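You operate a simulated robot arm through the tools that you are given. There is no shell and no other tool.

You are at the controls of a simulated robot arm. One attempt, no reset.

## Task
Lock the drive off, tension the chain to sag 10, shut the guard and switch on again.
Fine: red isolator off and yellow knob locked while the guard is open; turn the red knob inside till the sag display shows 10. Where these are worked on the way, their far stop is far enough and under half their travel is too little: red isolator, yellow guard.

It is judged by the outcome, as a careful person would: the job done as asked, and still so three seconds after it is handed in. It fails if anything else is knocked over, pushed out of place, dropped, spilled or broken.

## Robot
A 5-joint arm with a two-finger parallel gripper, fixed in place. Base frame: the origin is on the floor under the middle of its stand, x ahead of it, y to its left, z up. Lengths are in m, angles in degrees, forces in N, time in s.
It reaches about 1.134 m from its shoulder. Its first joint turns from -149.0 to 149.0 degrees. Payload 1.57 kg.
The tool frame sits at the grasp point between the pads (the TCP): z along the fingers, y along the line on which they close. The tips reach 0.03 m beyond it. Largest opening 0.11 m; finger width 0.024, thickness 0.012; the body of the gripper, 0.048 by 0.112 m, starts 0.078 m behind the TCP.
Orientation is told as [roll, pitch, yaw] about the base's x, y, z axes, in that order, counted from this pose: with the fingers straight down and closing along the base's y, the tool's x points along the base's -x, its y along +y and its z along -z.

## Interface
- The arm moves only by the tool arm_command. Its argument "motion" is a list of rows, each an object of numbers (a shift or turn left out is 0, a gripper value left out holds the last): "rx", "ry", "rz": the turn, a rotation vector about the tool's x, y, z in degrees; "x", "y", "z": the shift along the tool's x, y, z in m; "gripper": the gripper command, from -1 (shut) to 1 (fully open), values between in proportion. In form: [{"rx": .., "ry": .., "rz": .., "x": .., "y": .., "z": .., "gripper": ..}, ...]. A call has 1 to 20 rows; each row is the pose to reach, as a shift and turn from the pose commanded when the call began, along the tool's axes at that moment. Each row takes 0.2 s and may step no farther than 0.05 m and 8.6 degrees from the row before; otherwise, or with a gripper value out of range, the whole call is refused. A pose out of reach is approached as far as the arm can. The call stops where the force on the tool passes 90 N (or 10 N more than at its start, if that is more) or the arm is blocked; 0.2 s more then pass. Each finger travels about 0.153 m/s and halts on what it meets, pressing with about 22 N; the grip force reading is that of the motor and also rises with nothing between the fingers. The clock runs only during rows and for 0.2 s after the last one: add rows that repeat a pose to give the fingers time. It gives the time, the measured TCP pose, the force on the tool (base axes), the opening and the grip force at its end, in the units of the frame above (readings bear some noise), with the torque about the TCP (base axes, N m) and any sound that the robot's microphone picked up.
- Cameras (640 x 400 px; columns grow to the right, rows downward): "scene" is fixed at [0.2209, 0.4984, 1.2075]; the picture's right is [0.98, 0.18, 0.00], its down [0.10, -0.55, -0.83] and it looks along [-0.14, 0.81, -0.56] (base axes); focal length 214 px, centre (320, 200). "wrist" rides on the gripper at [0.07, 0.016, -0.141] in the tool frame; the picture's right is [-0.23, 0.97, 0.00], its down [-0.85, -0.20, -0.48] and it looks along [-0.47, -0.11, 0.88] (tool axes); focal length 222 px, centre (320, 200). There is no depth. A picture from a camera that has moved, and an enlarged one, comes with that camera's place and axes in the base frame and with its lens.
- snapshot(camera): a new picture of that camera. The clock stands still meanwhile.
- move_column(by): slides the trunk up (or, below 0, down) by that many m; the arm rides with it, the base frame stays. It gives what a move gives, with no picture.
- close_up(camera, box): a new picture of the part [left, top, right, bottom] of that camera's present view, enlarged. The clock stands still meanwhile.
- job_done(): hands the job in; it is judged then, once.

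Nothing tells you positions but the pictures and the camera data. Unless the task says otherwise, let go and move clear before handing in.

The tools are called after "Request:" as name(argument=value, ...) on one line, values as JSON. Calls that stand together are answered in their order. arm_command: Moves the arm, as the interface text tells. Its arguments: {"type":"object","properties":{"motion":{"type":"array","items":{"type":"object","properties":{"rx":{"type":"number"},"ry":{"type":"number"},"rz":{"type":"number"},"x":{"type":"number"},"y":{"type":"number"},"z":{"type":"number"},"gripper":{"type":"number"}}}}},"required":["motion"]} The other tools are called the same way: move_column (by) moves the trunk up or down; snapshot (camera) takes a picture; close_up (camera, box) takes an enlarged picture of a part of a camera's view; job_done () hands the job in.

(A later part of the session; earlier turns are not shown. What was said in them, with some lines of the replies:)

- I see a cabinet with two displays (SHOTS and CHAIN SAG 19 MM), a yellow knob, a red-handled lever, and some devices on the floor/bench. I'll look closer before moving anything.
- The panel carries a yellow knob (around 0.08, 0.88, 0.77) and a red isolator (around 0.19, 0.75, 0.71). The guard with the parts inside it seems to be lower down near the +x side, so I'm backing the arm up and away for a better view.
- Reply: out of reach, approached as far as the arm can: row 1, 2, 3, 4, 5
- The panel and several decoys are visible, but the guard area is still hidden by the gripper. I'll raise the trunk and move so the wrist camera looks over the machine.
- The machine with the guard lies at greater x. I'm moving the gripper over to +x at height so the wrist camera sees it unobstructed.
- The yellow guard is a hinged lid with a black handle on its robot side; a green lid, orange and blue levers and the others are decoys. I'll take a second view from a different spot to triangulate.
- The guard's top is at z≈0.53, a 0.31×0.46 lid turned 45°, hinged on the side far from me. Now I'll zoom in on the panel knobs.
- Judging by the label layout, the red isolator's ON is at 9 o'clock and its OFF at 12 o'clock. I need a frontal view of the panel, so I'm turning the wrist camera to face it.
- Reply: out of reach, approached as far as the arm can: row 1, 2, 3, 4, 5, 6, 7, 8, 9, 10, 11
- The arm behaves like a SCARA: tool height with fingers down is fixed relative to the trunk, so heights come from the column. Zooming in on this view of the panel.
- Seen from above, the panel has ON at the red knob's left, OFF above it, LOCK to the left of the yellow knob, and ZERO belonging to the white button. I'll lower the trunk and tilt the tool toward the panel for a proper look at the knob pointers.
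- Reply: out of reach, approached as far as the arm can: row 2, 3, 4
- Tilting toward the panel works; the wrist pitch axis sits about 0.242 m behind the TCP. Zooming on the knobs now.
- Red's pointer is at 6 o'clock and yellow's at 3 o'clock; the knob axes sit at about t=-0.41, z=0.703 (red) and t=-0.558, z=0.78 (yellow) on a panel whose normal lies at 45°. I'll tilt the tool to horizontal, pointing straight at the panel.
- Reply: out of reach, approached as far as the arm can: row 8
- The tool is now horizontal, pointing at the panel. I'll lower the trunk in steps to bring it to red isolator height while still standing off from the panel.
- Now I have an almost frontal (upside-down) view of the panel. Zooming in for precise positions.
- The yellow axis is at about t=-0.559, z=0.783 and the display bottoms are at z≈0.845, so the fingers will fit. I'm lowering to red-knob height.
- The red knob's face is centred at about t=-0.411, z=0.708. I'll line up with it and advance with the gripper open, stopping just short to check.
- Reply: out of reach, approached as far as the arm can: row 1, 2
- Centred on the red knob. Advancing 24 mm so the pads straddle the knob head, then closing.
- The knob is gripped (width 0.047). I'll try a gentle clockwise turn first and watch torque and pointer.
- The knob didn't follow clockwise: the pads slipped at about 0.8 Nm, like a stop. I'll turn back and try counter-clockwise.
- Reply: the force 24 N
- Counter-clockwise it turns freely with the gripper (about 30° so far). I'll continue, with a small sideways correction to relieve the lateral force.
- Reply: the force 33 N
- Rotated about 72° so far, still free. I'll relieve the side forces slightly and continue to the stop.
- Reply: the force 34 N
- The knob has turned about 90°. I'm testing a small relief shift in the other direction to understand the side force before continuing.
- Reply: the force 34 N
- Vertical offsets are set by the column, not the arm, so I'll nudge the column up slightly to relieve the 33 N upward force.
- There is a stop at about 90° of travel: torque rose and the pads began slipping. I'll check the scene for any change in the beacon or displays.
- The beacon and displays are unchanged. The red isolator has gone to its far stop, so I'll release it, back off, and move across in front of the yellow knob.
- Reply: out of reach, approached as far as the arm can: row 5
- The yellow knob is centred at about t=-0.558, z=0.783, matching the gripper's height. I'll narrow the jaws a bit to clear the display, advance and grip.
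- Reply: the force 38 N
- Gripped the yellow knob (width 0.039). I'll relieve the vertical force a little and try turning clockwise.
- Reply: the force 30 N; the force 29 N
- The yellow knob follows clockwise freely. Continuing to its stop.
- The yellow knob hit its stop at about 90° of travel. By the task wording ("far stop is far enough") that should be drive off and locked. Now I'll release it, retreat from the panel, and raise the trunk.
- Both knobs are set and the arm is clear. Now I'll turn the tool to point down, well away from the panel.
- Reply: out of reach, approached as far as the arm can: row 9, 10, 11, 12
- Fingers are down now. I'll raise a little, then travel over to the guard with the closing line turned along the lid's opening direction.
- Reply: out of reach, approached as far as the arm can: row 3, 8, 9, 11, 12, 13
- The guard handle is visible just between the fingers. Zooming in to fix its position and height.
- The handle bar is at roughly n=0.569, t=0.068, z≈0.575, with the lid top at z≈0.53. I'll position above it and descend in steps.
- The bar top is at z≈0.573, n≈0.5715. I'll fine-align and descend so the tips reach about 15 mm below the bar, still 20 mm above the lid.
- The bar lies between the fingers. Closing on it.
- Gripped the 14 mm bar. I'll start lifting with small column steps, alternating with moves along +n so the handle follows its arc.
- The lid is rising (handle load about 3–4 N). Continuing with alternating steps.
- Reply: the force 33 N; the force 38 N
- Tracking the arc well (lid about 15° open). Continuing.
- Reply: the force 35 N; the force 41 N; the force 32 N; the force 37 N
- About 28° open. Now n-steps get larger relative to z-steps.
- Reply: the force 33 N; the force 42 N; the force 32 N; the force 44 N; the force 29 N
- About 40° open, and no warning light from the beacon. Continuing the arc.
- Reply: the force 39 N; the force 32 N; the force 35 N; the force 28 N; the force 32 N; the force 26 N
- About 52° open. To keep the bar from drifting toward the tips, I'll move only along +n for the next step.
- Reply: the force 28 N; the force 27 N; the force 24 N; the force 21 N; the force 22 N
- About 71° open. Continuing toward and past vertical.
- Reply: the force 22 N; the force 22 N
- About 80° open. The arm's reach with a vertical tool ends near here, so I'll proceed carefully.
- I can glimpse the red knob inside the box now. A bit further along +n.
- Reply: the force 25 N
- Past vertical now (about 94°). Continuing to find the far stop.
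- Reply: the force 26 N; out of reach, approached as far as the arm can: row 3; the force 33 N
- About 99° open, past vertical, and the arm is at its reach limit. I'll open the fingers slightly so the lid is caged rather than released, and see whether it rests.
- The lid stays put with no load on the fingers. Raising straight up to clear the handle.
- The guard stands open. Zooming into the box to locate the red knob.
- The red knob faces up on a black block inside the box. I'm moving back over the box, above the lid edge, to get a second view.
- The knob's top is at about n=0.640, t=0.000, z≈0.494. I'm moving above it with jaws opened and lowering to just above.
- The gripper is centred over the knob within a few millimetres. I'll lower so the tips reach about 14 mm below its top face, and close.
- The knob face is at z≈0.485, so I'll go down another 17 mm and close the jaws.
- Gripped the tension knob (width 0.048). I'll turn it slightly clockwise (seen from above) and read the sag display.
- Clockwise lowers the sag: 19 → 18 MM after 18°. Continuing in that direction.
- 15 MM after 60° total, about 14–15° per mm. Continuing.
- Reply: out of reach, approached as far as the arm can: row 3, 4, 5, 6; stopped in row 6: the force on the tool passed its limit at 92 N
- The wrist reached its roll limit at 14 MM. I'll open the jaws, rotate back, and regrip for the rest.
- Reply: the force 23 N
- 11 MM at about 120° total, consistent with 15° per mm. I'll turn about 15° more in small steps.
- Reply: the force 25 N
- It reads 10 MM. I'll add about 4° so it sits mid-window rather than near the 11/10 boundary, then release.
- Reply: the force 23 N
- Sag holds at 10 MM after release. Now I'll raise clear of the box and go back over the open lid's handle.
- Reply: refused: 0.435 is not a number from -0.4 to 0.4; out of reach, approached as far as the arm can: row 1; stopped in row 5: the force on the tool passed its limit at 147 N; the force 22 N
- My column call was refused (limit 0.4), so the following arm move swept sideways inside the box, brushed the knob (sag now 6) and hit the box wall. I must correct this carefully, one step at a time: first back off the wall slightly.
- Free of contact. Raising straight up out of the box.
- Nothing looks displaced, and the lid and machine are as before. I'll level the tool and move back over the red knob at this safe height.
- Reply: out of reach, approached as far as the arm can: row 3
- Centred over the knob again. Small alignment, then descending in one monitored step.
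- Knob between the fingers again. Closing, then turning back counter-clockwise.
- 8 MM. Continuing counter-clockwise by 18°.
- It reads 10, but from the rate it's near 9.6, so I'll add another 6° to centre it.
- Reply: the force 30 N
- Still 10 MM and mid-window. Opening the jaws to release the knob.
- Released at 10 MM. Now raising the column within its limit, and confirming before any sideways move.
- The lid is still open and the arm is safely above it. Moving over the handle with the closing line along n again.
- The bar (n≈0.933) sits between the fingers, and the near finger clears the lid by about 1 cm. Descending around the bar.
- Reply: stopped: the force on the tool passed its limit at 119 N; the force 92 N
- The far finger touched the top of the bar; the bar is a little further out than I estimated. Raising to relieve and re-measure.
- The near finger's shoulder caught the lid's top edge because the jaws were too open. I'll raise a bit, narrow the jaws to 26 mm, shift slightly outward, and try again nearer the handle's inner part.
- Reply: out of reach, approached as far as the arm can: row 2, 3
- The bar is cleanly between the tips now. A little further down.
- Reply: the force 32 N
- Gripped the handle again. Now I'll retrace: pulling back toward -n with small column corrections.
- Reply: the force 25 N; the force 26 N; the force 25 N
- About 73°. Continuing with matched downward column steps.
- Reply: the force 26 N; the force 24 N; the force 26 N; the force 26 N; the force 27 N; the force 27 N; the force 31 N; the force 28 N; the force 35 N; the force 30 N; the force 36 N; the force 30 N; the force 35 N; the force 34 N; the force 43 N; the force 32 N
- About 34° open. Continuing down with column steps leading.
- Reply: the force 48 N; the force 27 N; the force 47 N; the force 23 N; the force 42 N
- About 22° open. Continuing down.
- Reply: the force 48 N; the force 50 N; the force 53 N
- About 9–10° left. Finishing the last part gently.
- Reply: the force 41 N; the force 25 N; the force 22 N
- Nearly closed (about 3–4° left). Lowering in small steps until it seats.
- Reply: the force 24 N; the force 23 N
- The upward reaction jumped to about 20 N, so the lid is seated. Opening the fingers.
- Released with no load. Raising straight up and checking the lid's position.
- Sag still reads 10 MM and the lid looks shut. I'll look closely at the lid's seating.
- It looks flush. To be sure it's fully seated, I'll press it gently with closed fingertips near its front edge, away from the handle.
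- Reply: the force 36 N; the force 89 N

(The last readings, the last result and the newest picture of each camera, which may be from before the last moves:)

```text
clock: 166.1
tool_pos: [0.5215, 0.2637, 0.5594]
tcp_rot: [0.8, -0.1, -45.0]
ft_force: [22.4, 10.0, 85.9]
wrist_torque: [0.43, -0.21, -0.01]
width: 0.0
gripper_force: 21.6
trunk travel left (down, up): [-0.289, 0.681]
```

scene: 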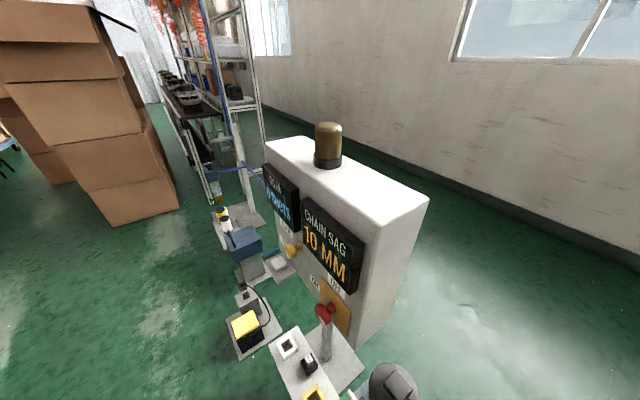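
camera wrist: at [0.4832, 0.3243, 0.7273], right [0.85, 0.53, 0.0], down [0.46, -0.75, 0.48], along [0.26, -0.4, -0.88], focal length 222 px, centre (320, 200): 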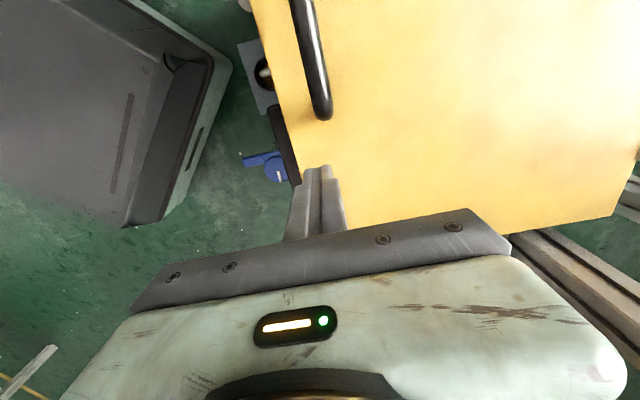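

Firm contact at z=0.530, the original lid height, so the guard is fully shut. Raising clear now.

Request:
move_column(by=0.3)

Request:
snapshot(camera="wrist")

Request:
snapshot(camera="scene")

```text
clock: 169.1
tool_pos: [0.5224, 0.2637, 0.8554]
tcp_rot: [0.3, 0.0, -45.1]
ft_force: [0.0, 0.7, 0.4]
wrist_torque: [0.0, 0.03, 0.01]
width: 0.0
gripper_force: 21.2
trunk travel left (down, up): [-0.589, 0.381]
```

```text
taken
camera wrist: at [0.4832, 0.3244, 0.9973], right [0.85, 0.53, 0.0], down [0.46, -0.75, 0.48], along [0.26, -0.4, -0.88], focal length 222 px, centre (320, 200)
```

wrist: 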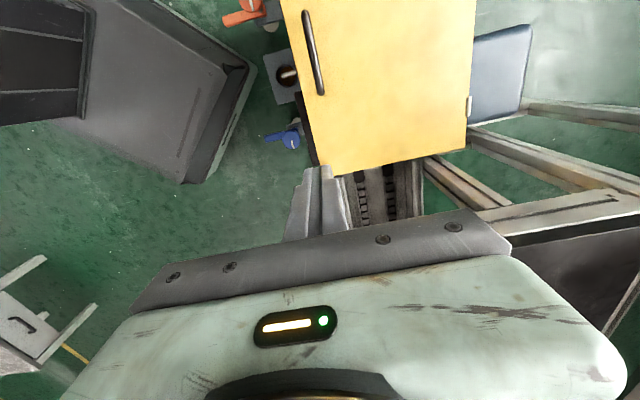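

```text
taken
```

scene: 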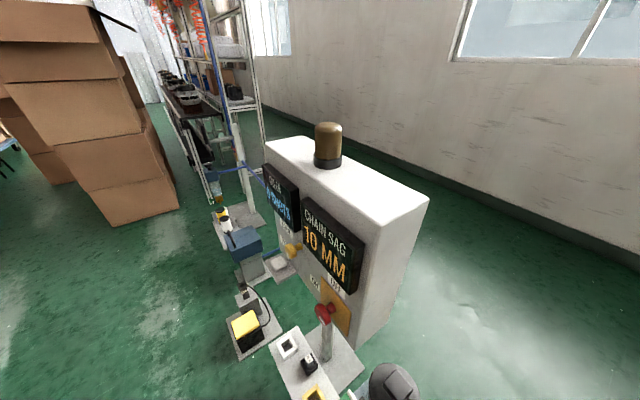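

Guard shut, sag 10. Now I'm heading back to the panel to unlock and switch on: first raising, then retracing the safe route.

Request:
move_column(by=0.05)

```text
clock: 170.0
tool_pos: [0.5218, 0.2637, 0.9078]
tcp_rot: [0.3, 0.1, -45.0]
ft_force: [0.2, -0.5, -0.1]
wrist_torque: [0.01, -0.01, 0.04]
width: 0.0
gripper_force: 21.3
trunk travel left (down, up): [-0.639, 0.331]
```

Request:
arm_command(motion=[{"x": 0.046, "y": 0.0035}, {"x": 0.092, "y": 0.007}, {"x": 0.138, "y": 0.0105}, {"x": 0.183, "y": 0.014}])

Request:
arm_command(motion=[{"x": 0.0429, "y": -0.0098, "rz": -6.5}, {"x": 0.0857, "y": -0.0196, "rz": -13.1}, {"x": 0.1286, "y": -0.0294, "rz": -19.6}, {"x": 0.1714, "y": -0.0391, "rz": -26.2}, {"x": 0.2143, "y": -0.0489, "rz": -32.7}, {"x": 0.2572, "y": -0.0587, "rz": -39.2}, {"x": 0.3, "y": -0.0685, "rz": -45.8}, {"x": 0.3429, "y": -0.0783, "rz": -52.3}, {"x": 0.3858, "y": -0.0881, "rz": -58.8}, {"x": 0.4286, "y": -0.0978, "rz": -65.4}, {"x": 0.4715, "y": -0.1076, "rz": -71.9}, {"x": 0.5143, "y": -0.1174, "rz": -78.5}, {"x": 0.5572, "y": -0.1272, "rz": -85}])

Request:
snapshot(camera="wrist")

```text
clock: 171.0
tool_pos: [0.4028, 0.4064, 0.9065]
tcp_rot: [0.2, -0.1, -45.0]
ft_force: [0.5, 0.4, -0.2]
wrist_torque: [-0.02, -0.02, -0.01]
width: 0.0
gripper_force: 20.6
out of reach, approached as far as the arm can: row 2, 3, 4
trunk travel left (down, up): [-0.639, 0.331]
```

```text
clock: 173.8
tool_pos: [-0.0827, 0.709, 0.9069]
tcp_rot: [0.1, -0.3, 40.2]
ft_force: [0.3, -0.9, -0.1]
wrist_torque: [-0.01, 0.04, -0.02]
width: 0.0001
gripper_force: 20.7
out of reach, approached as far as the arm can: row 2, 3, 4, 5, 6, 7, 8, 9, 10, 11, 12, 13
trunk travel left (down, up): [-0.639, 0.331]
```

```text
taken
camera wrist: at [-0.147, 0.6763, 1.0468], right [-0.45, 0.89, 0.0], down [0.78, 0.4, 0.48], along [0.43, 0.22, -0.88], focal length 222 px, centre (320, 200)
```

wrist: 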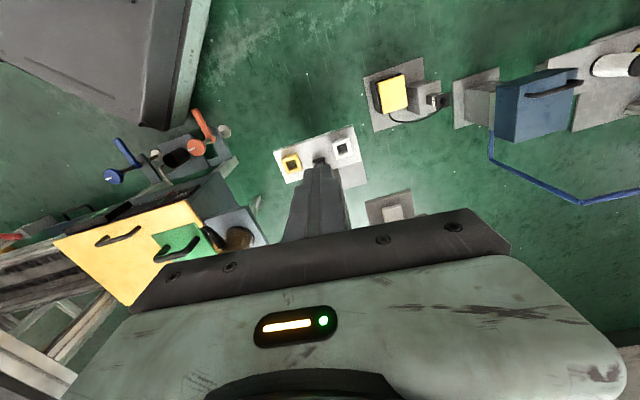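

Back at the standoff point near the panel. Tilting the tool to horizontal toward the panel.

Request:
arm_command(motion=[{"rx": -0.63, "ry": -7.47, "z": -0.0021, "gripper": 0.4}, {"rx": -1.26, "ry": -14.95, "z": -0.0082, "gripper": 0.4}, {"rx": -1.88, "ry": -22.42, "z": -0.0184}, {"rx": -2.51, "ry": -29.9, "z": -0.0324}, {"rx": -3.14, "ry": -37.37, "z": -0.05}, {"rx": -3.77, "ry": -44.84, "z": -0.0709}, {"rx": -4.39, "ry": -52.32, "z": -0.0947}, {"rx": -5.02, "ry": -59.79, "z": -0.121}, {"rx": -5.65, "ry": -67.26, "z": -0.1494}, {"rx": -6.28, "ry": -74.74, "z": -0.1794}, {"rx": -6.91, "ry": -82.21, "z": -0.2104}, {"rx": -7.53, "ry": -89.69, "z": -0.242}])

Request:
snapshot(camera="wrist")

```text
clock: 176.4
tool_pos: [-0.0837, 0.7047, 1.1461]
tcp_rot: [97.4, -85.3, -52.5]
ft_force: [0.1, 0.6, -0.6]
wrist_torque: [-0.01, 0.02, 0.02]
width: 0.0767
gripper_force: 0.1
trunk travel left (down, up): [-0.639, 0.331]
```

```text
taken
camera wrist: at [-0.1993, 0.6218, 1.0767], right [-0.67, 0.67, 0.31], down [-0.16, -0.54, 0.83], along [0.72, 0.51, 0.46], focal length 222 px, centre (320, 200)
```

wrist: 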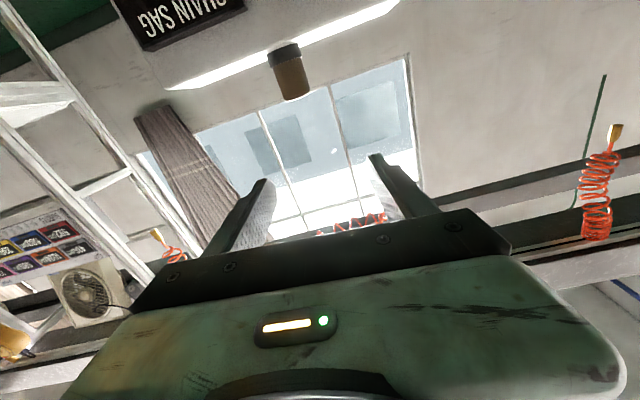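

Tool horizontal at the panel. Lowering to the yellow knob's height while standing off.

Request:
move_column(by=-0.361)

Request:
snapshot(camera="wrist")

Request:
snapshot(camera="scene")

```text
clock: 179.9
tool_pos: [-0.0836, 0.7058, 0.7859]
tcp_rot: [96.1, -85.2, -51.1]
ft_force: [0.2, -0.3, -0.4]
wrist_torque: [-0.04, 0.0, 0.0]
width: 0.0769
gripper_force: 0.0
trunk travel left (down, up): [-0.278, 0.692]
```

```text
taken
camera wrist: at [-0.1991, 0.6218, 0.7156], right [-0.67, 0.67, 0.31], down [-0.15, -0.53, 0.83], along [0.72, 0.51, 0.46], focal length 222 px, centre (320, 200)
```

wrist: 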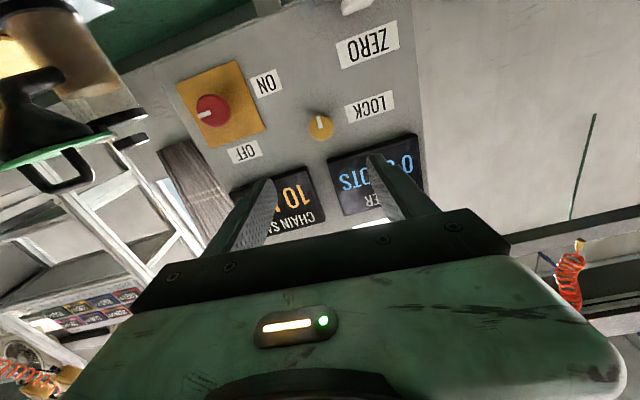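

```text
taken
```

scene: 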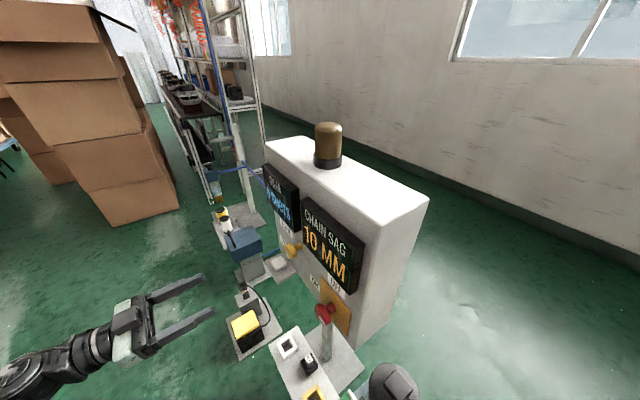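

Both pointers are where I left them (red at 3 o'clock, yellow at 6 o'clock). Approaching the yellow knob.

Request:
arm_command(motion=[{"z": 0.045, "y": 0.0008}, {"z": 0.09, "y": 0.0008}, {"z": 0.13, "y": 0.0008}, {"z": 0.16, "y": 0.0008}])

Request:
snapshot(camera="wrist")

```text
clock: 180.9
tool_pos: [0.0325, 0.8189, 0.7864]
tcp_rot: [98.0, -85.2, -53.1]
ft_force: [-0.7, -0.7, 0.7]
wrist_torque: [0.0, -0.01, 0.01]
width: 0.0769
gripper_force: 0.1
out of reach, approached as far as the arm can: row 4
trunk travel left (down, up): [-0.278, 0.692]
```

```text
taken
camera wrist: at [-0.0834, 0.7358, 0.7159], right [-0.67, 0.67, 0.31], down [-0.16, -0.54, 0.83], along [0.72, 0.51, 0.47], focal length 222 px, centre (320, 200)
```

wrist: 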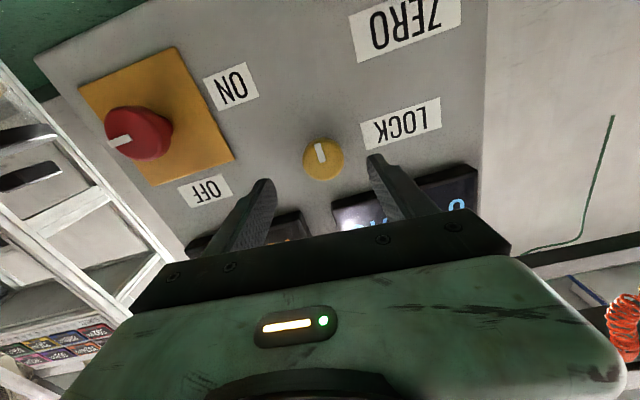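

Request:
close_up(camera="wrist", box=[270, 110, 380, 200])

```text
4.44 times, centred on (325, 155) of wrist
camera zoom: at [-0.0834, 0.7358, 0.7159], right [-0.67, 0.67, 0.31], down [-0.16, -0.54, 0.83], along [0.72, 0.51, 0.47], focal length 987 px, centre (298, 400)
```

zoom: 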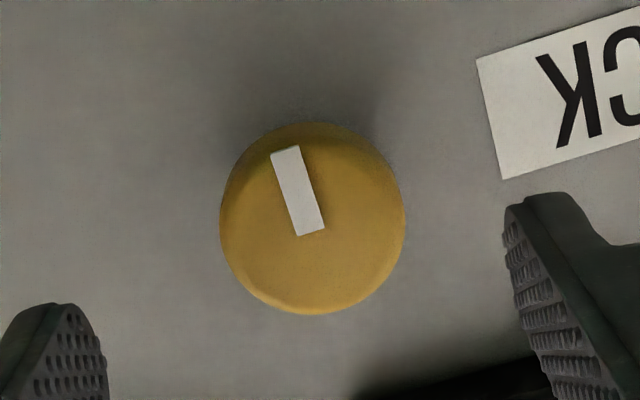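

Close to centred: I need about 2.4 mm along the closing line. Advancing onto the knob head and gripping.

Request:
arm_command(motion=[{"y": 0.0024, "z": 0.02}, {"y": 0.0024, "z": 0.04}, {"y": 0.0024, "z": 0.05}, {"y": 0.0024, "z": 0.05, "gripper": -1}, {"y": 0.0024, "z": 0.05, "gripper": -1}, {"y": 0.0024, "z": 0.05, "gripper": -1}])

Request:
snapshot(camera="wrist")

```text
clock: 182.3
tool_pos: [0.0645, 0.8564, 0.7845]
tcp_rot: [95.7, -85.2, -50.9]
ft_force: [1.1, 12.5, 5.8]
wrist_torque: [-0.04, 0.03, 0.26]
width: 0.039
gripper_force: 44.8
trunk travel left (down, up): [-0.278, 0.692]
```

```text
taken
camera wrist: at [-0.0509, 0.7731, 0.7154], right [-0.67, 0.67, 0.31], down [-0.15, -0.53, 0.83], along [0.72, 0.51, 0.46], focal length 222 px, centre (320, 200)
```

wrist: 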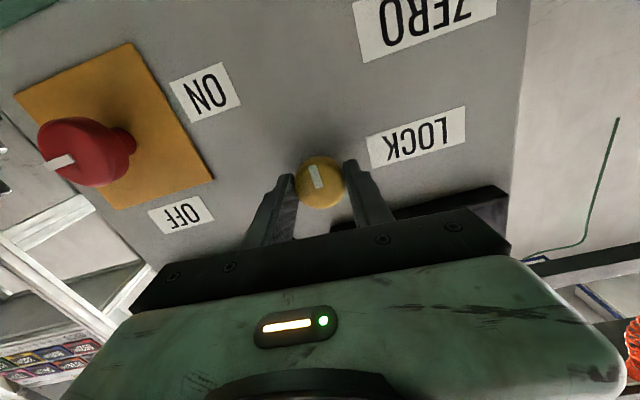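

Yellow knob gripped. Turning it back counter-clockwise to unlock.

Request:
arm_command(motion=[{"rz": -7}, {"rz": -14}, {"rz": -21}, {"rz": -28}, {"rz": -35}, {"rz": -42}, {"rz": -49}, {"rz": -56}])

Request:
snapshot(camera="wrist")

```text
clock: 184.1
tool_pos: [0.0645, 0.8553, 0.7842]
tcp_rot: [-90.4, -38.7, 135.0]
ft_force: [9.5, 19.0, 14.1]
wrist_torque: [0.56, -0.51, 0.8]
width: 0.0391
gripper_force: 44.7
trunk travel left (down, up): [-0.278, 0.692]
```

```text
taken
camera wrist: at [-0.0049, 0.7249, 0.7271], right [-0.55, 0.56, -0.62], down [-0.72, 0.05, 0.69], along [0.41, 0.83, 0.38], focal length 222 px, centre (320, 200)
```

wrist: 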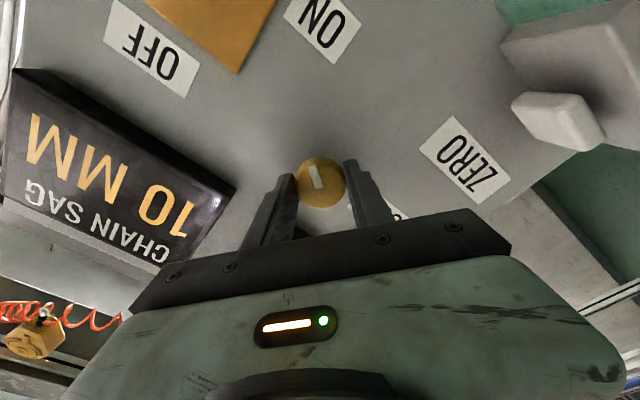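

Following well. Continuing to the stop.

Request:
arm_command(motion=[{"rz": -7}, {"rz": -14}, {"rz": -21}, {"rz": -28}, {"rz": -35}, {"rz": -41}])

Request:
snapshot(camera="wrist")

Request:
close_up(camera="scene", box=[250, 110, 390, 340])

```text
clock: 185.5
tool_pos: [0.0649, 0.8527, 0.7845]
tcp_rot: [-90.4, 2.1, 134.6]
ft_force: [13.5, 4.5, 12.7]
wrist_torque: [0.72, 0.14, -0.36]
width: 0.0396
gripper_force: 44.6
trunk travel left (down, up): [-0.278, 0.692]
```

```text
taken
camera wrist: at [0.0127, 0.7038, 0.7703], right [-0.13, 0.14, -0.98], down [-0.95, 0.28, 0.16], along [0.29, 0.95, 0.1], focal length 222 px, centre (320, 200)
```

wrist: 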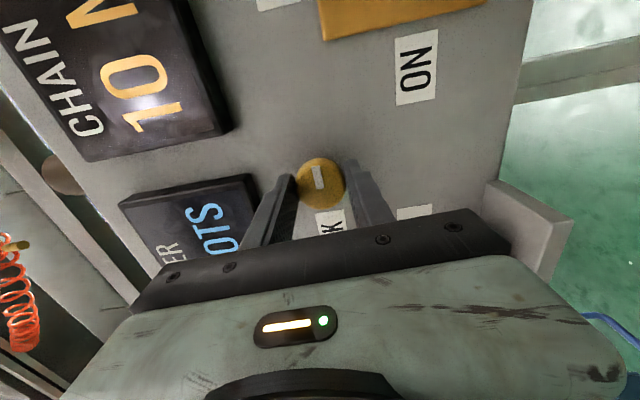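

```text
1.74 times, centred on (320, 225) of scene
camera zoom: at [0.2209, 0.4984, 1.2075], right [0.98, 0.18, 0.0], down [0.1, -0.55, -0.83], along [-0.14, 0.81, -0.56], focal length 373 px, centre (320, 156)
```

zoom: 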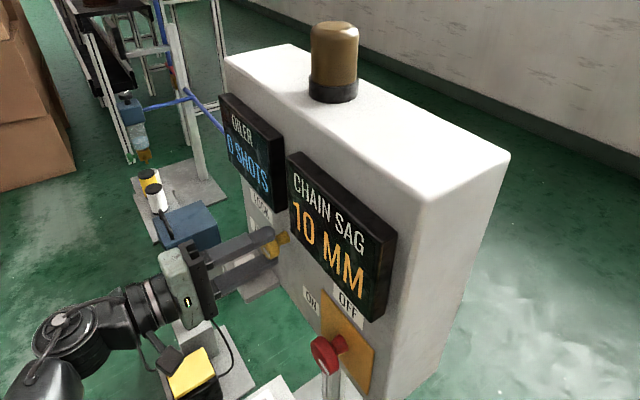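

The stop was reached and the yellow knob is back in its original unlocked position. Releasing and backing off.

Request:
arm_command(motion=[{"gripper": 0.35}, {"gripper": 0.35}, {"gripper": 0.35, "z": -0.04}, {"gripper": 0.35, "z": -0.08}, {"gripper": 0.35, "z": -0.11}])

Request:
close_up(camera="wrist", box=[240, 60, 440, 220])

```text
clock: 186.7
tool_pos: [-0.0162, 0.775, 0.7835]
tcp_rot: [-90.3, 2.2, 134.8]
ft_force: [0.0, 0.2, 0.1]
wrist_torque: [0.01, -0.01, 0.05]
width: 0.0744
gripper_force: 0.0
out of reach, approached as far as the arm can: row 3
trunk travel left (down, up): [-0.278, 0.692]
```

```text
2.50 times, centred on (340, 140) of wrist
camera zoom: at [-0.067, 0.6267, 0.7697], right [-0.13, 0.14, -0.98], down [-0.95, 0.27, 0.16], along [0.29, 0.95, 0.1], focal length 555 px, centre (270, 350)
```

zoom: 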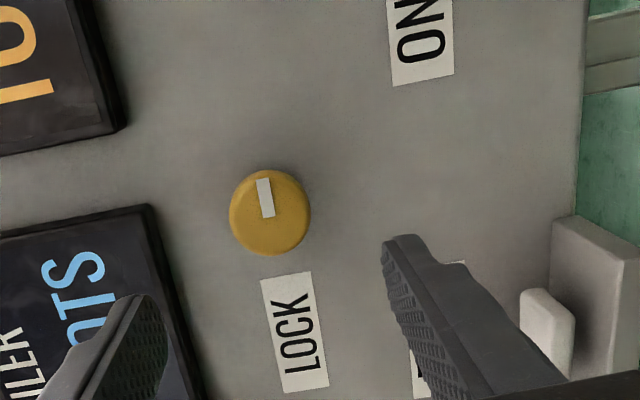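

The yellow pointer is back at 3 o'clock, as at the start. Now lowering to the red isolator's height and moving across.

Request:
move_column(by=-0.073)

Request:
arm_command(motion=[{"x": 0.04, "y": 0.0014, "gripper": 0.7}, {"x": 0.08, "y": 0.0028, "gripper": 0.7}, {"x": 0.12, "y": 0.0042, "gripper": 0.7}, {"x": 0.15, "y": 0.0052, "gripper": 0.7}])

Request:
snapshot(camera="wrist")

Request:
close_up(camera="wrist", box=[260, 90, 380, 190])

```text
clock: 187.8
tool_pos: [-0.016, 0.776, 0.7111]
tcp_rot: [-90.1, 2.2, 134.8]
ft_force: [-0.7, 0.2, 0.4]
wrist_torque: [0.01, -0.03, 0.02]
width: 0.0739
gripper_force: 0.2
trunk travel left (down, up): [-0.205, 0.765]
```

```text
clock: 188.8
tool_pos: [0.0883, 0.674, 0.7113]
tcp_rot: [-90.3, 2.2, 134.7]
ft_force: [-0.5, 0.1, -0.1]
wrist_torque: [0.01, 0.01, -0.01]
width: 0.0935
gripper_force: 0.0
out of reach, approached as far as the arm can: row 4
trunk travel left (down, up): [-0.205, 0.765]
```

```text
taken
camera wrist: at [0.0368, 0.5256, 0.6968], right [-0.13, 0.14, -0.98], down [-0.95, 0.28, 0.16], along [0.29, 0.95, 0.1], focal length 222 px, centre (320, 200)
```

wrist: 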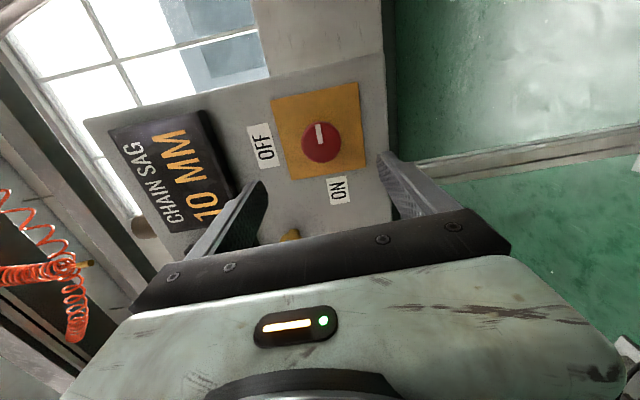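

```text
4.00 times, centred on (320, 140) of wrist
camera zoom: at [0.0368, 0.5256, 0.6968], right [-0.13, 0.14, -0.98], down [-0.95, 0.28, 0.16], along [0.29, 0.95, 0.1], focal length 888 px, centre (320, 440)
```

zoom: 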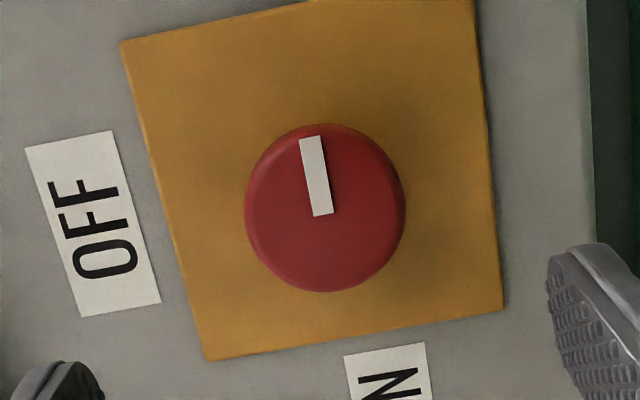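

Aligned with the red isolator; I need about 6 mm of sideways correction. Advancing and gripping.

Request:
arm_command(motion=[{"x": 0.006, "z": 0.02}, {"x": 0.006, "z": 0.06}, {"x": 0.006, "z": 0.09}])

Request:
snapshot(camera="wrist")

```text
clock: 189.7
tool_pos: [0.1564, 0.7378, 0.7105]
tcp_rot: [-90.4, 2.2, 134.8]
ft_force: [0.1, 0.9, 0.3]
wrist_torque: [-0.01, 0.0, -0.02]
width: 0.0934
gripper_force: 0.0
trunk travel left (down, up): [-0.205, 0.765]
```

```text
taken
camera wrist: at [0.1052, 0.589, 0.6967], right [-0.13, 0.14, -0.98], down [-0.95, 0.27, 0.16], along [0.29, 0.95, 0.09], focal length 222 px, centre (320, 200)
```

wrist: 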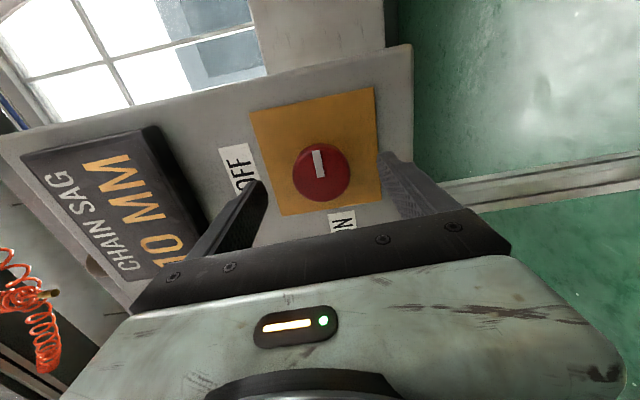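

Request:
arm_command(motion=[{"x": 0.0015, "z": 0.01}, {"x": 0.0015, "z": 0.0185}, {"x": 0.0015, "z": 0.0185, "gripper": -1}, {"x": 0.0015, "z": 0.0185, "gripper": -1}, {"x": 0.0015, "z": 0.0185, "gripper": -1}])

Request:
snapshot(camera="wrist")

```text
clock: 190.8
tool_pos: [0.1708, 0.7497, 0.7104]
tcp_rot: [-90.2, 2.1, 134.6]
ft_force: [-3.8, -11.4, -20.8]
wrist_torque: [-0.34, 0.37, 0.37]
width: 0.0474
gripper_force: 45.0
trunk travel left (down, up): [-0.205, 0.765]
```

```text
taken
camera wrist: at [0.1195, 0.6008, 0.6957], right [-0.13, 0.14, -0.98], down [-0.95, 0.27, 0.17], along [0.29, 0.95, 0.09], focal length 222 px, centre (320, 200)
```

wrist: 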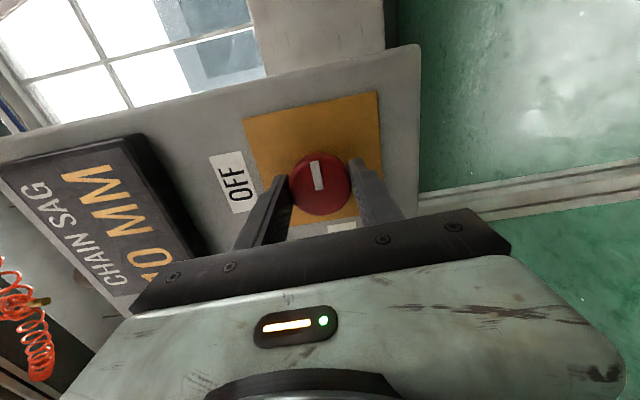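

Gripped. A small column relief, then turning clockwise back to ON.

Request:
move_column(by=-0.001)

Request:
arm_command(motion=[{"rz": 7}, {"rz": 14}, {"rz": 21}, {"rz": 28}, {"rz": 35}, {"rz": 42}, {"rz": 49}])

Request:
snapshot(camera="wrist")

```text
clock: 191.4
tool_pos: [0.1709, 0.7496, 0.7089]
tcp_rot: [-90.3, 2.2, 134.8]
ft_force: [-3.0, -7.1, -15.7]
wrist_torque: [-0.13, 0.21, -0.23]
width: 0.0474
gripper_force: 44.4
trunk travel left (down, up): [-0.204, 0.766]
```

```text
clock: 193.0
tool_pos: [0.1701, 0.7507, 0.7092]
tcp_rot: [-90.4, -46.9, 135.1]
ft_force: [-0.5, 7.4, -8.9]
wrist_torque: [-0.38, 0.35, -0.38]
width: 0.0474
gripper_force: 45.2
trunk travel left (down, up): [-0.204, 0.766]
```

```text
taken
camera wrist: at [0.0956, 0.6254, 0.6467], right [-0.61, 0.62, -0.5], down [-0.65, -0.03, 0.76], along [0.45, 0.79, 0.42], focal length 222 px, centre (320, 200)
```

wrist: 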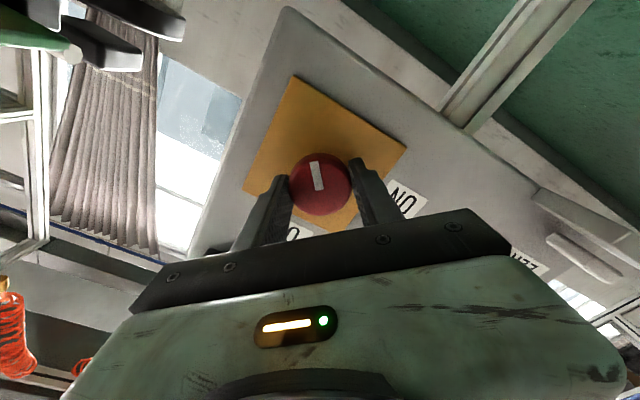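

It follows. Continuing clockwise to the ON stop.

Request:
arm_command(motion=[{"rz": 7}, {"rz": 14}, {"rz": 21}, {"rz": 28}, {"rz": 35}, {"rz": 42}, {"rz": 48}])

Request:
snapshot(camera="wrist")

Request:
snapshot(camera="scene")

```text
clock: 194.6
tool_pos: [0.1712, 0.7505, 0.7097]
tcp_rot: [94.0, -85.2, -49.2]
ft_force: [-2.2, 13.0, 0.4]
wrist_torque: [-0.24, -0.6, 0.04]
width: 0.0473
gripper_force: 45.2
trunk travel left (down, up): [-0.204, 0.766]
```

```text
taken
camera wrist: at [0.0547, 0.6664, 0.641], right [-0.67, 0.67, 0.31], down [-0.15, -0.53, 0.83], along [0.72, 0.51, 0.46], focal length 222 px, centre (320, 200)
```

wrist: 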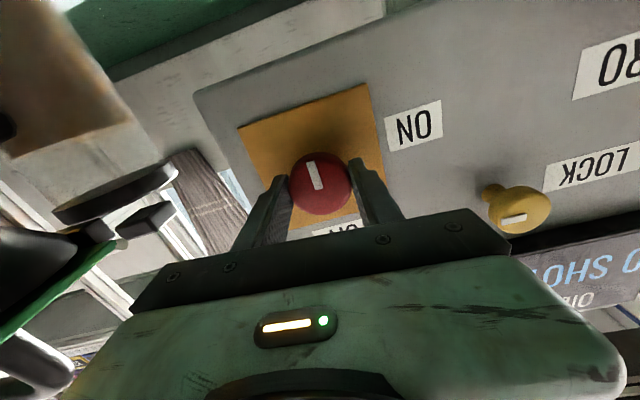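

```text
taken
```

scene: 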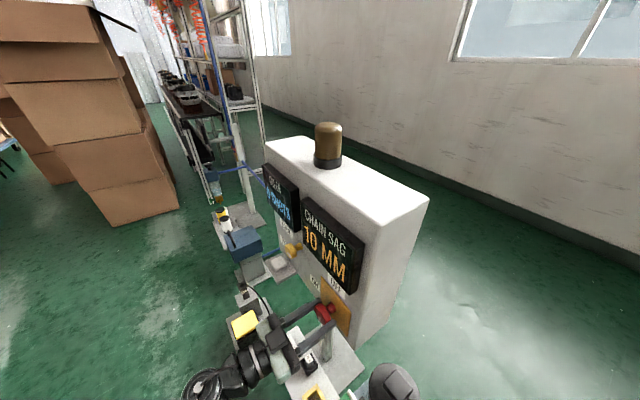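

The ON stop was reached. Releasing and retreating, then verifying everything.

Request:
arm_command(motion=[{"gripper": 0.7}, {"gripper": 0.7}, {"gripper": 0.7, "z": -0.04}, {"z": -0.08}, {"z": -0.12}, {"z": -0.16}, {"z": -0.2}])

Request:
snapshot(camera="wrist")

Request:
snapshot(camera="scene")

```text
clock: 196.2
tool_pos: [0.0137, 0.6489, 0.7106]
tcp_rot: [93.3, -85.2, -48.7]
ft_force: [0.2, -0.5, -0.3]
wrist_torque: [0.02, -0.04, -0.01]
width: 0.0933
gripper_force: 0.1
out of reach, approached as far as the arm can: row 5, 6, 7
trunk travel left (down, up): [-0.204, 0.766]
```

```text
taken
camera wrist: at [-0.1018, 0.5663, 0.6412], right [-0.67, 0.68, 0.31], down [-0.15, -0.53, 0.83], along [0.73, 0.51, 0.46], focal length 222 px, centre (320, 200)
```

wrist: 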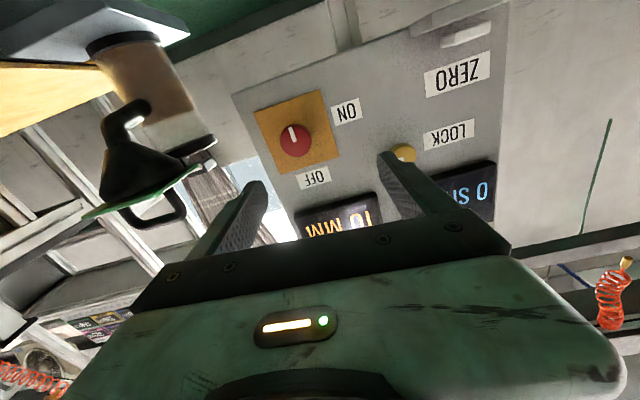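

```text
taken
```

scene: 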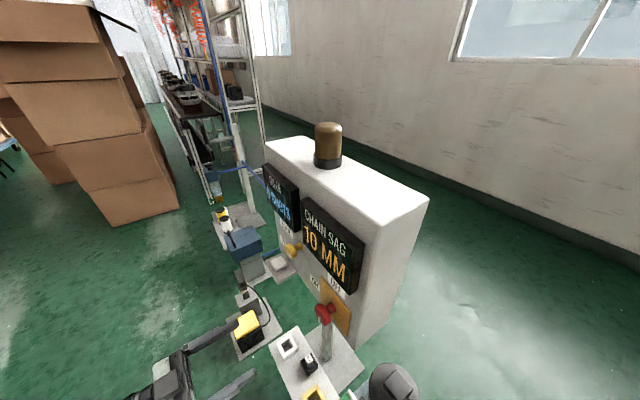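

Request:
close_up(camera="scene", box=[270, 210, 370, 340])

Request:
close_up(camera="wrist", box=[240, 60, 480, 240])

```text
3.08 times, centred on (320, 275) of scene
camera zoom: at [0.2209, 0.4984, 1.2075], right [0.98, 0.18, 0.0], down [0.1, -0.55, -0.83], along [-0.14, 0.81, -0.56], focal length 660 px, centre (320, -31)
```

zoom: 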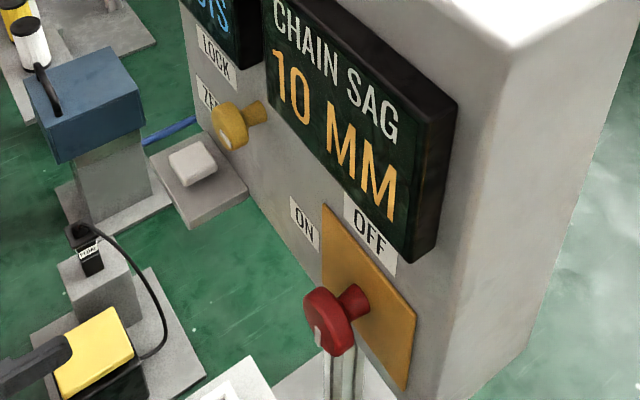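

```text
2.22 times, centred on (360, 150) of wrist
camera zoom: at [-0.1018, 0.5663, 0.6412], right [-0.67, 0.68, 0.31], down [-0.15, -0.53, 0.83], along [0.73, 0.51, 0.46], focal length 494 px, centre (231, 311)
```

zoom: 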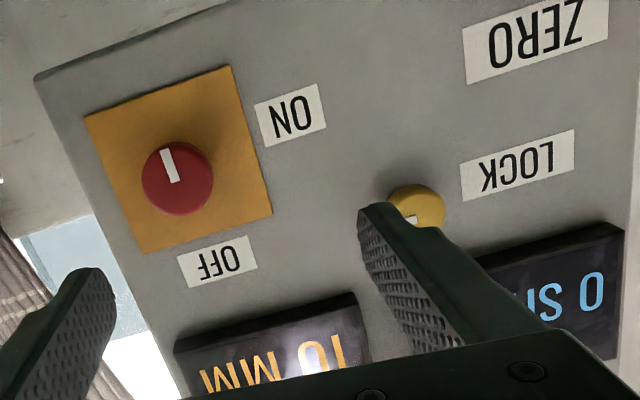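

All as wanted: sag 10 MM, guard pressed shut, yellow knob unlocked, red isolator back at ON, gripper open and clear of the panel. One last move up and away before handing in.

Request:
move_column(by=0.3)

Request:
snapshot(camera="scene")

Request:
snapshot(camera="wrist")

```text
clock: 199.2
tool_pos: [0.0141, 0.6486, 1.0094]
tcp_rot: [93.4, -85.3, -48.7]
ft_force: [0.4, 0.0, 0.1]
wrist_torque: [-0.01, 0.02, 0.0]
width: 0.0935
gripper_force: 0.1
trunk travel left (down, up): [-0.504, 0.466]
```

```text
taken
```

scene: 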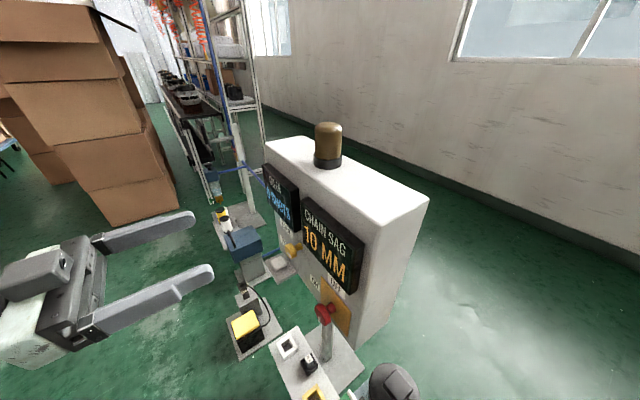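

```text
taken
camera wrist: at [-0.1018, 0.5665, 0.9411], right [-0.67, 0.68, 0.31], down [-0.15, -0.53, 0.83], along [0.73, 0.51, 0.46], focal length 222 px, centre (320, 200)
```

wrist: 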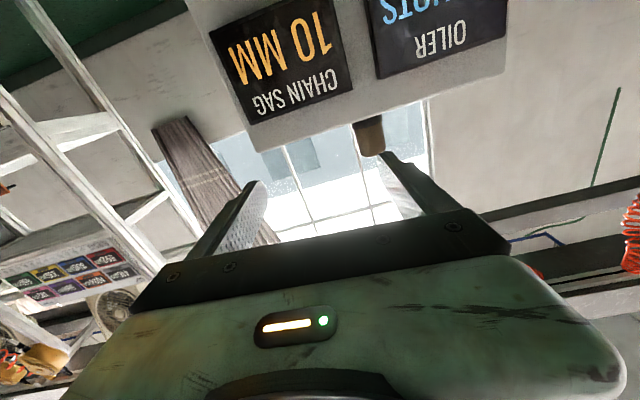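

The sag display reads 10 MM, the guard is shut, the yellow knob is unlocked and the red isolator is back at ON. The arm is clear and nothing looks out of place, so I'm handing the job in.

Request:
job_done()

```text
The job is handed in.
```

The job is handed in: the chain sag reads 10 MM, the guard is shut, and the drive is switched back on. I don't have the judge's verdict.

- **Isolation:** I turned the red isolator to its far stop and the yellow knob to its stop before opening the guard. I took those stops as OFF and LOCK from the task wording. The knob pointers don't line up with the labels, and nothing on the panel confirmed it.
- **Guard:** I opened it to about 99°, past vertical and as far as the arm reached, so I don't know if that was its far stop. After shutting it I pressed down on the lid and it was firm at its original height.
- **Chain tension:** It went from 19 to 10. After I first set it, I made a mistake. A column lift was refused for being over its limit, and I had already sent the next arm move. The gripper swept sideways inside the box, turned the knob to 6 and hit the box wall at about 147 N. I saw no damage or displacement, and I turned the knob back to 10.
- **Handle contact:** While going back for the guard handle, the gripper also pressed on the open lid's edge at about 119 N before stopping. The lid stayed put.
- **Switching on:** I turned the yellow knob back to its starting position, then the red isolator back to ON. The gripper is open and clear of the panel.
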